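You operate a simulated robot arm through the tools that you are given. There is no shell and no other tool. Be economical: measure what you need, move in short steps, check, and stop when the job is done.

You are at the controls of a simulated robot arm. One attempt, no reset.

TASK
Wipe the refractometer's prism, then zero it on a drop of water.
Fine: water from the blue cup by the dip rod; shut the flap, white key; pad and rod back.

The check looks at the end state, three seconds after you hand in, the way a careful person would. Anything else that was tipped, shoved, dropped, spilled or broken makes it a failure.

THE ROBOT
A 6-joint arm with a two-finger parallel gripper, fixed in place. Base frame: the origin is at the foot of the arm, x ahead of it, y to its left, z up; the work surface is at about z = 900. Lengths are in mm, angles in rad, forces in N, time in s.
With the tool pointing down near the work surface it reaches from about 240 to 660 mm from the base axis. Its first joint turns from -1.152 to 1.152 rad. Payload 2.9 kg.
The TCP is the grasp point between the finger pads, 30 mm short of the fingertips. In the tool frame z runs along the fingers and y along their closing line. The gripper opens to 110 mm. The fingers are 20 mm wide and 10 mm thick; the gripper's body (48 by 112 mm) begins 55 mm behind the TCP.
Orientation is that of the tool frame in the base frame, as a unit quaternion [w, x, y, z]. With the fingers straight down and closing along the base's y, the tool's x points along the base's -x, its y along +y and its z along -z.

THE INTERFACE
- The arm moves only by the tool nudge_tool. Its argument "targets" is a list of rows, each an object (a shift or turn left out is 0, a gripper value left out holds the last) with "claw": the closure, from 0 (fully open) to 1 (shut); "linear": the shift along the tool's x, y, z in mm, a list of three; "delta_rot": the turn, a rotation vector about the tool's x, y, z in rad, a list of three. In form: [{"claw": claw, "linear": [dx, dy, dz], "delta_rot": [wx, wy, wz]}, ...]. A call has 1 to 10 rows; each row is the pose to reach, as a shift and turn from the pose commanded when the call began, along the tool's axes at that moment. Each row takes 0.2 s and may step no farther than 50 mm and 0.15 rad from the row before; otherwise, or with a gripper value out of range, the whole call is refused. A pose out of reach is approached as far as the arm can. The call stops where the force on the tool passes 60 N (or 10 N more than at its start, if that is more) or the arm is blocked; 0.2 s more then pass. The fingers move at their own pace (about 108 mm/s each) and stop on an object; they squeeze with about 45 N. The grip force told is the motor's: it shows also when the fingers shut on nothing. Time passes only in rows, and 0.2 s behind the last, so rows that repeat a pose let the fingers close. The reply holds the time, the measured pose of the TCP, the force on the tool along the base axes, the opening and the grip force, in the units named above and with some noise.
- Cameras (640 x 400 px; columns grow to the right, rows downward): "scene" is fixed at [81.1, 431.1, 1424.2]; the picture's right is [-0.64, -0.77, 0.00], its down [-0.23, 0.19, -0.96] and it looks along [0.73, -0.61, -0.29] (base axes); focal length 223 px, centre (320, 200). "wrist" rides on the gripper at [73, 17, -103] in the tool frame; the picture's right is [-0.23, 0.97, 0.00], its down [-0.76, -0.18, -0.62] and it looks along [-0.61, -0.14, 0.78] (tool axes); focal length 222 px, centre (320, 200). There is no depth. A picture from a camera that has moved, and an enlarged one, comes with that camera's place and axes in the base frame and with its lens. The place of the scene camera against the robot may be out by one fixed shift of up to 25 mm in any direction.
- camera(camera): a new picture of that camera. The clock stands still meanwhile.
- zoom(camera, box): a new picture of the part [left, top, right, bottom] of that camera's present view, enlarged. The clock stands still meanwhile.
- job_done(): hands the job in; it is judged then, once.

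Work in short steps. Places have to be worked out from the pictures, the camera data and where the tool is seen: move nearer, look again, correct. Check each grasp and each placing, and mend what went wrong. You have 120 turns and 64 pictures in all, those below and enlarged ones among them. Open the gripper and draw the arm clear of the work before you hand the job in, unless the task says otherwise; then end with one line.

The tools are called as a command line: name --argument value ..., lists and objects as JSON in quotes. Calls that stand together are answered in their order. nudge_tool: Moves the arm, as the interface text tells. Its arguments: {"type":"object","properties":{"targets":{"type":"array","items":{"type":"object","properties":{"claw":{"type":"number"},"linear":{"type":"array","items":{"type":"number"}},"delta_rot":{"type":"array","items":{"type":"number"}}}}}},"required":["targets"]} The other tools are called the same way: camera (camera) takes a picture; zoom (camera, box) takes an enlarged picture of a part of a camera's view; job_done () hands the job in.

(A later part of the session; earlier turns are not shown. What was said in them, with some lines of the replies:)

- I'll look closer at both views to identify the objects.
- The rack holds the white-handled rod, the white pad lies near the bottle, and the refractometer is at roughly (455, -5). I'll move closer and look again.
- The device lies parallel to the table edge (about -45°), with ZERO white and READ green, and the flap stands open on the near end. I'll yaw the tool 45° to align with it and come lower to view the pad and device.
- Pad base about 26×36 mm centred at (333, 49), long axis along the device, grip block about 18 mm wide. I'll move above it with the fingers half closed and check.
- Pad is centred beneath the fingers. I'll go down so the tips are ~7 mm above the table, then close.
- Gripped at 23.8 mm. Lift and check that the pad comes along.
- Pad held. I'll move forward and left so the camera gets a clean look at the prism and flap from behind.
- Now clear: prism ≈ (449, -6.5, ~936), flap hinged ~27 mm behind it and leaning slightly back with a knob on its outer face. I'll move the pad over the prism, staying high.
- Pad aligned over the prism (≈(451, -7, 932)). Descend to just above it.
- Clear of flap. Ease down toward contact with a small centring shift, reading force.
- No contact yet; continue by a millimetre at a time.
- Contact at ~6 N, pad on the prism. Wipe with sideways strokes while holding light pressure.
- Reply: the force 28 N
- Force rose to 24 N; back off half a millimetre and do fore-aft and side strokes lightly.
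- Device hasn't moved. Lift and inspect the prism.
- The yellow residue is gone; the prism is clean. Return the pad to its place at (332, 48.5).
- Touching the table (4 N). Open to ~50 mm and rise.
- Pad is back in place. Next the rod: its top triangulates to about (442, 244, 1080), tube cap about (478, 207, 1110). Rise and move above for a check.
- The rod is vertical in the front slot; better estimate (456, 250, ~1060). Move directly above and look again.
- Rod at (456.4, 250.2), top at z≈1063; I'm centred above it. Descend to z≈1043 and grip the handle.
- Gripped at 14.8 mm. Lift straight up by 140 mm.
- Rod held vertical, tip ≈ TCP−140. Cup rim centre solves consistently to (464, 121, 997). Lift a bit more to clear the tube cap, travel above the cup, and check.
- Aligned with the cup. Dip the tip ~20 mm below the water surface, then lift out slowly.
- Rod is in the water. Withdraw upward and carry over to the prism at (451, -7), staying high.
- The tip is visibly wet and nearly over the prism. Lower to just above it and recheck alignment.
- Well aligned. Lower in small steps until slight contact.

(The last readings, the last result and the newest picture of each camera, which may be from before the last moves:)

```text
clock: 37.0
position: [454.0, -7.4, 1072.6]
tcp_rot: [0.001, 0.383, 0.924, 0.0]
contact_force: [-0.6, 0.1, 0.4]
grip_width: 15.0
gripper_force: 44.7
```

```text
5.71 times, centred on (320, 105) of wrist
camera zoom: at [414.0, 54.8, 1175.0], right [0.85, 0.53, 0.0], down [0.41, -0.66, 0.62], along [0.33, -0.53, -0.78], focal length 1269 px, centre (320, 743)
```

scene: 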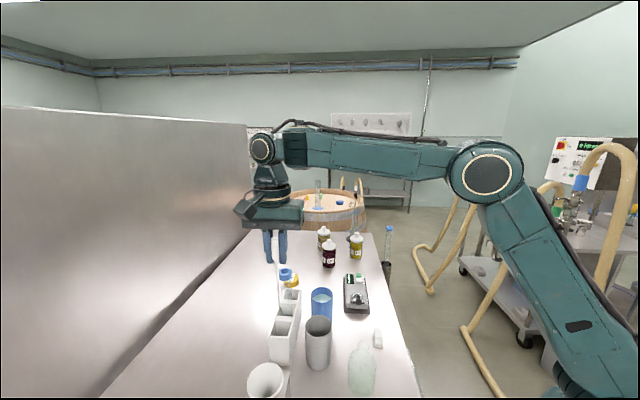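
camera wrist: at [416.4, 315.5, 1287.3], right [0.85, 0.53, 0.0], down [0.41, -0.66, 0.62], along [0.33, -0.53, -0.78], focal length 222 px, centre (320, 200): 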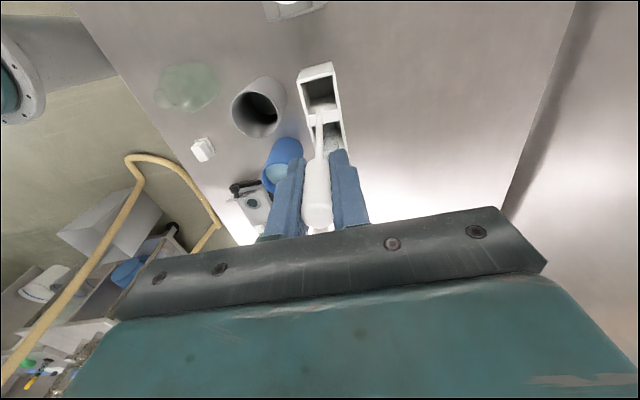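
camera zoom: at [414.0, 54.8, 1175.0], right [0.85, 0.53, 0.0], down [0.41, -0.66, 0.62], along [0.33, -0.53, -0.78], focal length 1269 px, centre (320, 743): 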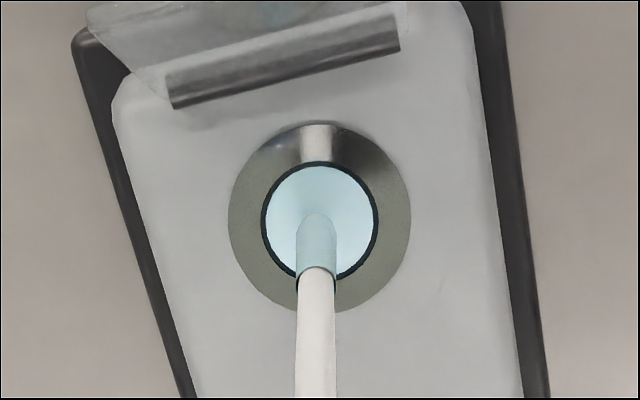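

The drop has spread on the prism. Lift and carry the rod back above its slot at (456.4, 250.2).

nudge_tool --targets '[{"linear": [0, 0, -30]}, {"linear": [0, 0, -75]}, {"linear": [0, 0, -122]}, {"linear": [0, 0, -171]}, {"linear": [30, 31, -171]}, {"linear": [60, 61, -171]}, {"linear": [91, 92, -171]}, {"linear": [121, 123, -171]}, {"linear": [151, 154, -171]}, {"linear": [181.5, 184.4, -171]}]'

zoom --camera "wrist" --box '[240, 50, 400, 210]'

```text
clock: 39.2
position: [455.3, 247.4, 1242.4]
tcp_rot: [0.001, 0.382, 0.924, 0.0]
contact_force: [0.3, -0.3, -0.1]
grip_width: 14.8
gripper_force: 44.6
```

```text
2.50 times, centred on (320, 130) of wrist
camera zoom: at [415.1, 313.0, 1346.6], right [0.85, 0.53, 0.0], down [0.41, -0.67, 0.62], along [0.33, -0.53, -0.78], focal length 555 px, centre (320, 375)
```

zoom: 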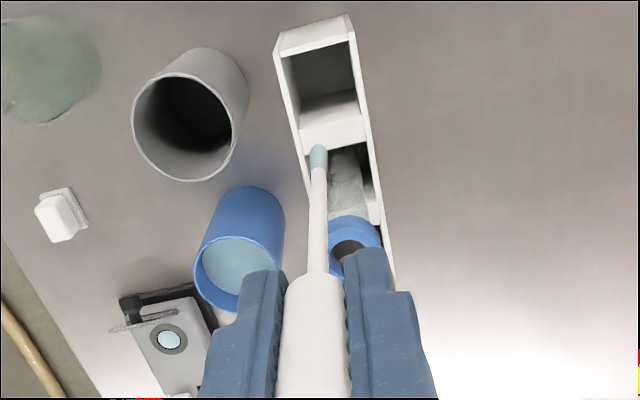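

Small correction (+1.5, +2) and lower to just at rack-top level, then check.

nudge_tool --targets '[{"linear": [0.4, 2.3, 30]}, {"linear": [0.4, 2.3, 70]}, {"linear": [0.4, 2.3, 105]}, {"linear": [0.4, 2.3, 125]}]'

zoom --camera "wrist" --box '[240, 50, 400, 210]'

zoom --camera "scene" --box '[240, 250, 360, 370]'

```text
clock: 40.2
position: [455.2, 253.1, 1116.9]
tcp_rot: [0.002, 0.383, 0.924, 0.001]
contact_force: [0.4, 0.3, -0.1]
grip_width: 14.9
gripper_force: 45.2
```

```text
2.50 times, centred on (320, 130) of wrist
camera zoom: at [415.8, 317.1, 1221.1], right [0.85, 0.53, 0.0], down [0.41, -0.66, 0.62], along [0.33, -0.53, -0.78], focal length 555 px, centre (320, 375)
```

zoom: 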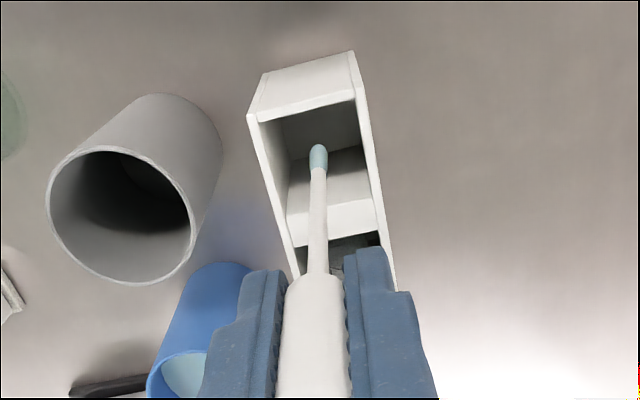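

```text
3.33 times, centred on (300, 310) of scene
camera zoom: at [81.1, 431.2, 1424.2], right [-0.64, -0.77, 0.0], down [-0.23, 0.19, -0.96], along [0.73, -0.61, -0.29], focal length 742 px, centre (387, -167)
```

zoom: 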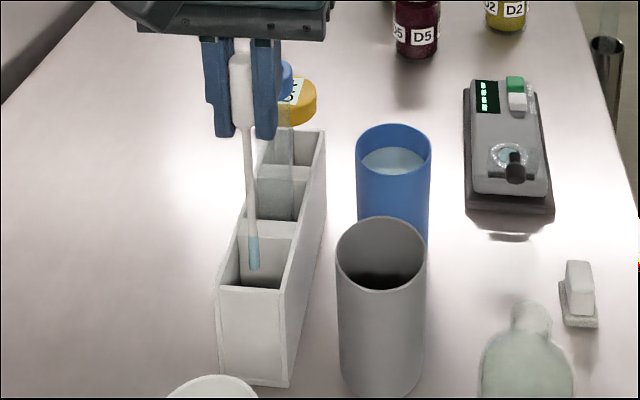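

Tip is over its slot. Lower to z≈1044 in the original pose.

nudge_tool --targets '[{"linear": [-1.5, -1, 20]}, {"linear": [-1.5, -1, 40]}, {"linear": [-1.5, -1, 58]}, {"linear": [-1.5, -1, 68]}, {"linear": [-1.5, -1, 71]}]'

```text
clock: 41.4
position: [457.9, 249.9, 1047.4]
tcp_rot: [0.002, 0.382, 0.924, 0.001]
contact_force: [-0.9, 0.3, -0.8]
grip_width: 14.5
gripper_force: 44.9
```

nudge_tool --targets '[{"linear": [0, 0, 1]}, {"linear": [0, 0, 2]}, {"linear": [0, 0, 2.8]}]'

```text
clock: 42.2
position: [457.2, 250.0, 1044.0]
tcp_rot: [0.001, 0.383, 0.924, 0.001]
contact_force: [0.4, 0.0, -0.3]
grip_width: 15.0
gripper_force: 45.0
```

nudge_tool --targets '[{"linear": [0, 0, 0.6]}, {"linear": [0, 0, 1.0]}]'

```text
clock: 42.8
position: [457.5, 249.8, 1042.6]
tcp_rot: [0.001, 0.383, 0.924, 0.001]
contact_force: [-1.6, -0.9, 4.1]
grip_width: 15.1
gripper_force: 44.5
```

Bottomed at 4 N. Release gently and rise clear.

nudge_tool --targets '[{"claw": 0.8}, {"claw": 0.65}, {"claw": 0.5}, {"linear": [0, 0, -20]}, {"linear": [0, 0, -60]}, {"linear": [0, 0, -105]}, {"linear": [0, 0, -150]}]'

zoom --camera "scene" --box '[240, 220, 400, 380]'

```text
clock: 44.4
position: [458.1, 251.5, 1194.1]
tcp_rot: [0.0, 0.384, 0.923, 0.001]
contact_force: [0.5, -0.5, -0.1]
grip_width: 54.7
gripper_force: 0.0
```

```text
2.50 times, centred on (320, 300) of scene
camera zoom: at [81.1, 431.1, 1424.2], right [-0.64, -0.77, 0.0], down [-0.23, 0.19, -0.96], along [0.73, -0.61, -0.29], focal length 557 px, centre (320, -50)
```

zoom: 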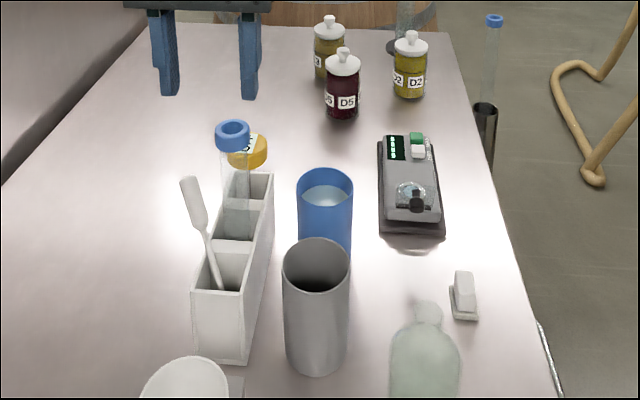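

Rod is back in its slot (leaning freely inside it). Next the flap: knob end ≈ (408, 36, 966), hinge ≈ (431, 14, 935). I'll position closed fingers behind the knob.

nudge_tool --targets '[{"linear": [-18, -37.4, 0]}, {"linear": [-36, -75, 0], "claw": 1}, {"linear": [-54, -112, 0]}, {"linear": [-72, -150, 0]}, {"linear": [-89.5, -187, 0]}, {"linear": [-89.5, -187, 45]}, {"linear": [-89.5, -187, 90]}, {"linear": [-89.5, -187, 135]}, {"linear": [-89.5, -187, 165]}]'

camera --camera "wrist"

zoom --camera "scene" --box '[310, 230, 410, 330]'

```text
clock: 46.4
position: [388.3, 55.6, 1027.9]
tcp_rot: [0.002, 0.383, 0.924, 0.001]
contact_force: [-0.8, 0.2, 0.3]
grip_width: 0.1
gripper_force: 37.9
```

```text
16 pictures are left
camera wrist: at [348.6, 120.2, 1130.9], right [0.85, 0.53, 0.0], down [0.41, -0.66, 0.62], along [0.33, -0.53, -0.78], focal length 222 px, centre (320, 200)
```

wrist: 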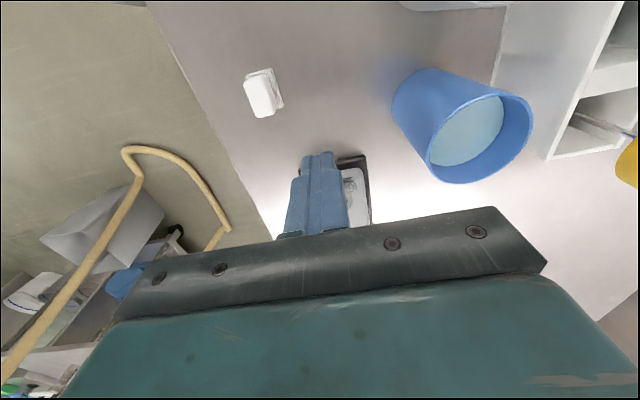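

```text
4.00 times, centred on (360, 280) of scene
camera zoom: at [81.1, 431.1, 1424.2], right [-0.64, -0.77, 0.0], down [-0.23, 0.19, -0.96], along [0.73, -0.61, -0.29], focal length 891 px, centre (160, -120)
```

zoom: 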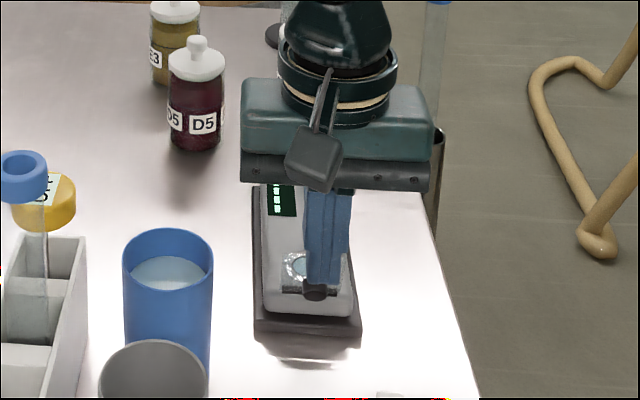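

Aligned with the knob laterally. Lower so the tips are at z≈952 behind the knob.

nudge_tool --targets '[{"linear": [2, 0, 20]}, {"linear": [2, 0, 38]}, {"linear": [2, 0, 46]}]'

zoom --camera "wrist" --box '[260, 110, 400, 240]'

zoom --camera "scene" --box '[330, 250, 400, 320]'

```text
clock: 47.2
position: [386.6, 55.4, 982.1]
tcp_rot: [0.001, 0.382, 0.924, 0.001]
contact_force: [0.0, -0.3, -1.1]
grip_width: 0.0
gripper_force: 37.8
```

```text
3.08 times, centred on (330, 175) of wrist
camera zoom: at [347.2, 120.5, 1085.9], right [0.85, 0.53, 0.0], down [0.41, -0.66, 0.62], along [0.33, -0.53, -0.78], focal length 684 px, centre (289, 277)
```

zoom: 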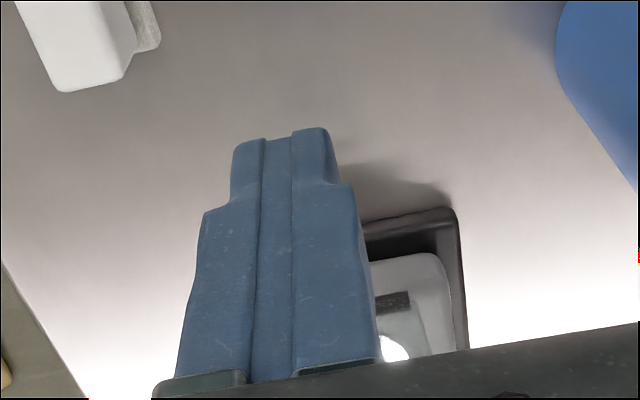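

```text
5.71 times, centred on (365, 285) of scene
camera zoom: at [81.1, 431.1, 1424.2], right [-0.64, -0.77, 0.0], down [-0.23, 0.19, -0.96], along [0.73, -0.61, -0.29], focal length 1273 px, centre (63, -286)
```

zoom: 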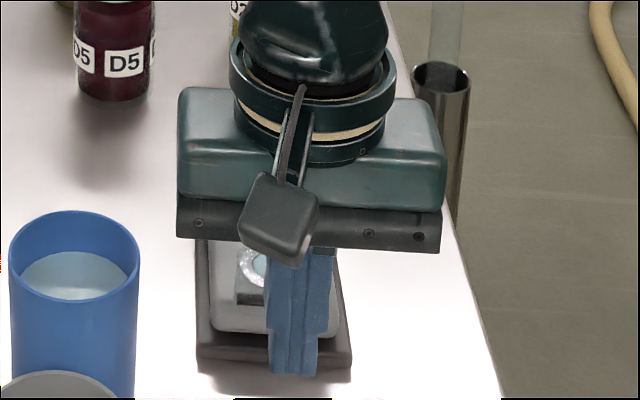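

Finger wall is ~20 mm behind the knob, laterally within 1–2 mm. Push forward gradually.

nudge_tool --targets '[{"linear": [-8, 1, 0]}, {"linear": [-16, 1, 0]}, {"linear": [-22, 1, 0]}, {"linear": [-28, 1, 0]}, {"linear": [-34, 1, 0]}]'

zoom --camera "wrist" --box '[260, 90, 400, 220]'

```text
clock: 48.4
position: [411.8, 32.1, 981.7]
tcp_rot: [0.002, 0.382, 0.924, 0.001]
contact_force: [1.0, -0.4, 0.1]
grip_width: 0.0
gripper_force: 37.7
```

```text
3.08 times, centred on (330, 155) of wrist
camera zoom: at [371.8, 97.2, 1085.1], right [0.85, 0.53, 0.0], down [0.41, -0.66, 0.62], along [0.33, -0.53, -0.78], focal length 684 px, centre (289, 338)
```

zoom: 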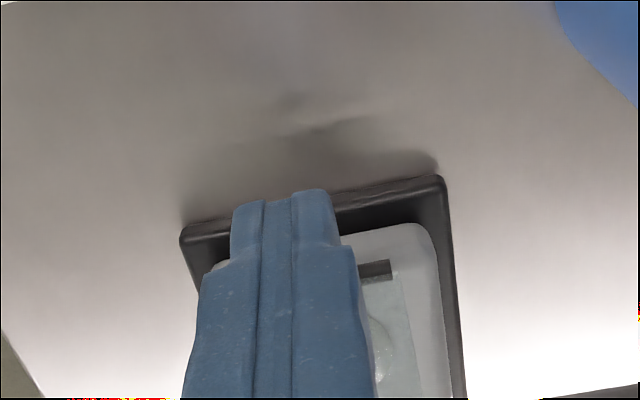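

No force, device unmoved; continue pushing the flap over.

nudge_tool --targets '[{"linear": [-7, 0, 0]}, {"linear": [-14, 0, 0]}, {"linear": [-21, 0, 0]}, {"linear": [-28, 0, 0]}, {"linear": [-34, 0, 0]}, {"linear": [-38, 0, 0]}]'

zoom --camera "scene" --box '[330, 250, 400, 320]'

```text
clock: 49.8
position: [439.7, 6.9, 981.3]
tcp_rot: [0.001, 0.382, 0.924, 0.0]
contact_force: [-0.1, 0.7, -0.1]
grip_width: 0.0
gripper_force: 36.8
```

```text
5.71 times, centred on (365, 285) of scene
camera zoom: at [81.1, 431.1, 1424.2], right [-0.64, -0.77, 0.0], down [-0.23, 0.19, -0.96], along [0.73, -0.61, -0.29], focal length 1273 px, centre (63, -286)
```

zoom: 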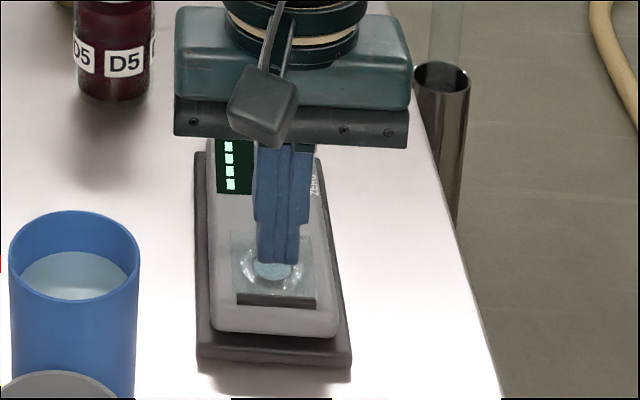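

The flap seems to have gone down. Lift clear and look.

nudge_tool --targets '[{"linear": [8, 0, -5]}, {"linear": [20, 0, -30]}, {"linear": [20, 0, -65]}]'

zoom --camera "wrist" --box '[260, 90, 420, 230]'

zoom --camera "scene" --box '[330, 250, 400, 320]'

```text
clock: 50.6
position: [424.9, 23.2, 1046.0]
tcp_rot: [0.0, 0.383, 0.924, 0.001]
contact_force: [0.4, 0.0, -0.3]
grip_width: 0.0
gripper_force: 37.6
```

```text
2.86 times, centred on (340, 160) of wrist
camera zoom: at [385.7, 86.2, 1150.1], right [0.85, 0.53, 0.0], down [0.41, -0.66, 0.62], along [0.33, -0.53, -0.78], focal length 635 px, centre (263, 314)
```

zoom: 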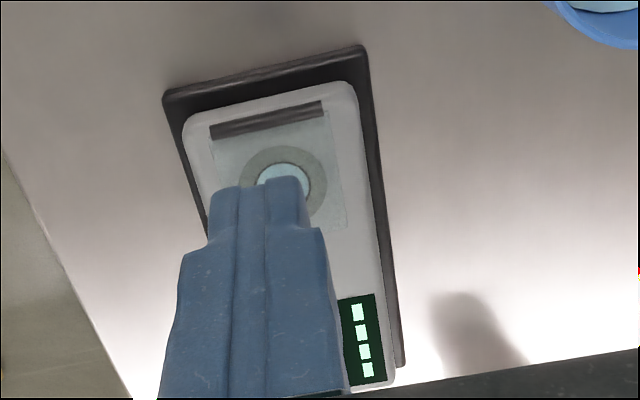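

```text
5.71 times, centred on (365, 285) of scene
camera zoom: at [81.1, 431.1, 1424.2], right [-0.64, -0.77, 0.0], down [-0.23, 0.19, -0.96], along [0.73, -0.61, -0.29], focal length 1273 px, centre (63, -286)
```

zoom: 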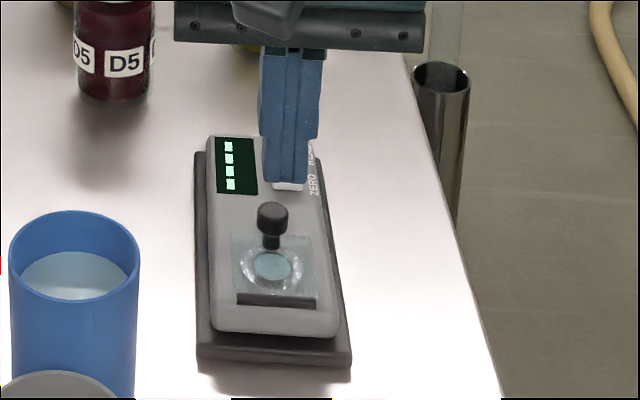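

Flap shut with the knob upright and water under it. Next the white ZERO key: move beyond it for a clear view.

nudge_tool --targets '[{"linear": [-35, -4, -15]}, {"linear": [-70, -8, -15]}, {"linear": [-105, -12, -15]}, {"linear": [-140, -16.7, -15]}]'

zoom --camera "wrist" --box '[240, 60, 400, 210]'

```text
clock: 51.6
position: [512.7, -90.9, 1061.4]
tcp_rot: [-0.001, 0.383, 0.924, 0.0]
contact_force: [-0.7, -0.4, -0.2]
grip_width: 0.0
gripper_force: 37.5
```

```text
2.67 times, centred on (320, 135) of wrist
camera zoom: at [472.6, -26.5, 1164.7], right [0.85, 0.53, 0.0], down [0.41, -0.66, 0.62], along [0.33, -0.53, -0.78], focal length 592 px, centre (320, 373)
```

zoom: 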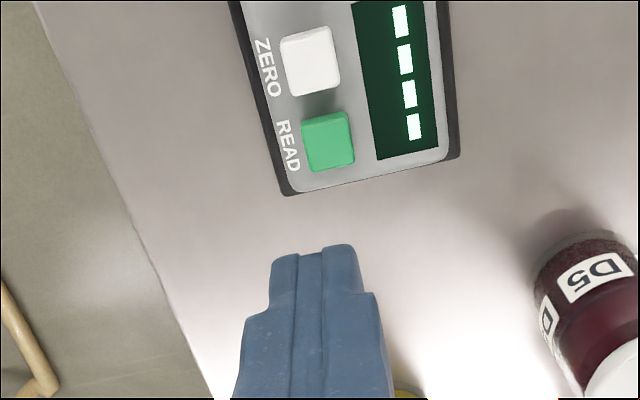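

White key centre ≈ (493, -67); keys ~20 mm with ~7 mm gap. Move over it and lower to ~8 mm above.

nudge_tool --targets '[{"linear": [16, 1.5, 0]}, {"linear": [32.2, 3.1, 0]}, {"linear": [32.2, 3.1, 40]}, {"linear": [32.2, 3.1, 75]}, {"linear": [32.2, 3.1, 85]}]'

zoom --camera "wrist" --box '[250, 90, 390, 220]'

zoom --camera "scene" --box '[335, 250, 395, 310]'

```text
clock: 52.8
position: [494.1, -66.6, 976.0]
tcp_rot: [0.001, 0.383, 0.924, 0.0]
contact_force: [0.7, -1.0, 0.8]
grip_width: 0.0
gripper_force: 37.5
```

```text
3.08 times, centred on (320, 155) of wrist
camera zoom: at [452.7, -2.3, 1080.1], right [0.85, 0.53, 0.0], down [0.41, -0.66, 0.62], along [0.33, -0.53, -0.78], focal length 684 px, centre (320, 338)
```

zoom: 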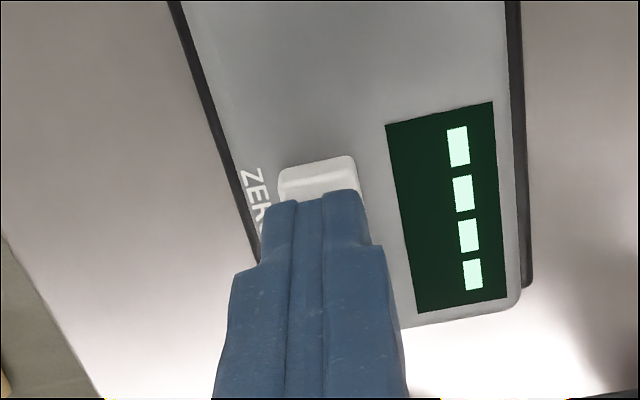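

```text
6.67 times, centred on (365, 280) of scene
camera zoom: at [81.1, 431.1, 1424.2], right [-0.64, -0.77, 0.0], down [-0.23, 0.19, -0.96], along [0.73, -0.61, -0.29], focal length 1485 px, centre (20, -333)
```

zoom: 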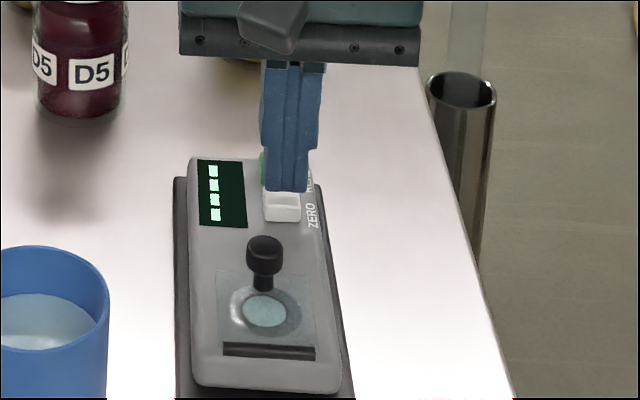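

Over the white key. Press down in small steps.

nudge_tool --targets '[{"linear": [2, 0, 3]}, {"linear": [2, 0, 5]}, {"linear": [2, 0, 6]}]'

```text
clock: 53.6
position: [490.6, -64.5, 971.1]
tcp_rot: [0.002, 0.382, 0.924, 0.001]
contact_force: [-0.3, -0.3, 0.5]
grip_width: 0.0
gripper_force: 37.8
```

nudge_tool --targets '[{"linear": [0, 0, 1]}, {"linear": [0, 0, 2]}, {"linear": [0, 0, 3]}]'

zoom --camera "scene" --box '[345, 255, 385, 305]'

```text
clock: 54.4
position: [490.0, -64.3, 967.4]
tcp_rot: [0.002, 0.382, 0.924, 0.001]
contact_force: [-0.8, -0.5, 2.0]
grip_width: 0.0
gripper_force: 37.7
```

```text
8.00 times, centred on (365, 280) of scene
camera zoom: at [81.0, 431.1, 1424.2], right [-0.64, -0.77, 0.0], down [-0.23, 0.19, -0.96], along [0.73, -0.61, -0.29], focal length 1782 px, centre (-40, -440)
```

zoom: 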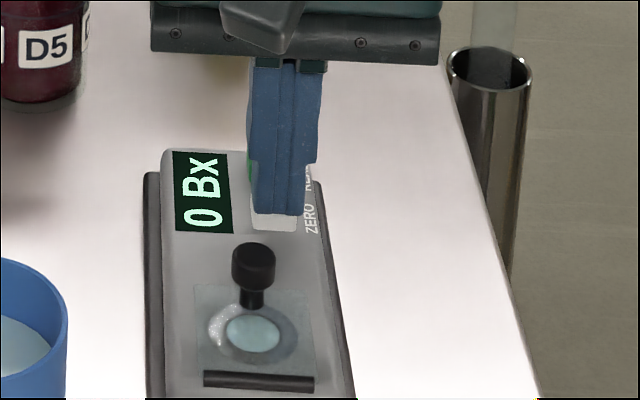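

Display reads "0 Bx": zeroed. Rise straight up, back off and open the gripper.

nudge_tool --targets '[{"linear": [0, 0, -20]}, {"linear": [0, 0, -60]}, {"linear": [0, 0, -105]}, {"linear": [0, 0, -150]}, {"linear": [0, 0, -195]}, {"linear": [0, 0, -240], "claw": 0.3}, {"linear": [40, 0, -260], "claw": 0}, {"linear": [80, 0, -270]}]'

zoom --camera "scene" --box '[230, 220, 430, 400]'

```text
clock: 56.2
position: [430.8, -8.7, 1238.0]
tcp_rot: [0.001, 0.382, 0.924, 0.0]
contact_force: [-0.2, -0.3, -0.2]
grip_width: 110.0
gripper_force: 0.0
```

```text
2.22 times, centred on (330, 310) of scene
camera zoom: at [81.1, 431.1, 1424.2], right [-0.64, -0.77, 0.0], down [-0.23, 0.19, -0.96], along [0.73, -0.61, -0.29], focal length 495 px, centre (298, -44)
```

zoom: 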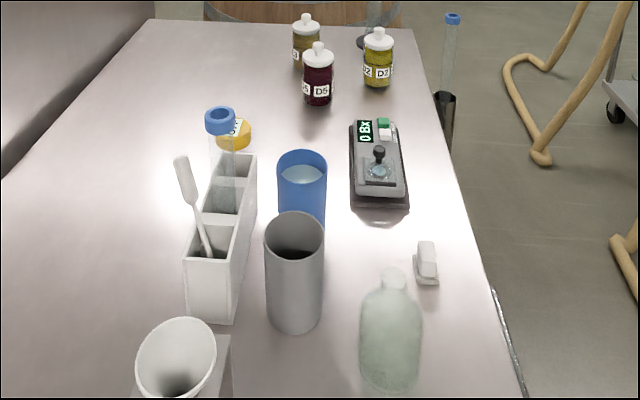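

The display reads 0 Bx, the flap is shut, the pad and rod are back, and nothing else was disturbed. Handing in.

job_done

```text
The job is handed in.
```

The prism is wiped and the refractometer is zeroed on water from the blue cup, reading 0 Bx with the flap shut; the pad is back in place, and the rod is back in its rack slot but leaning rather than upright as before.
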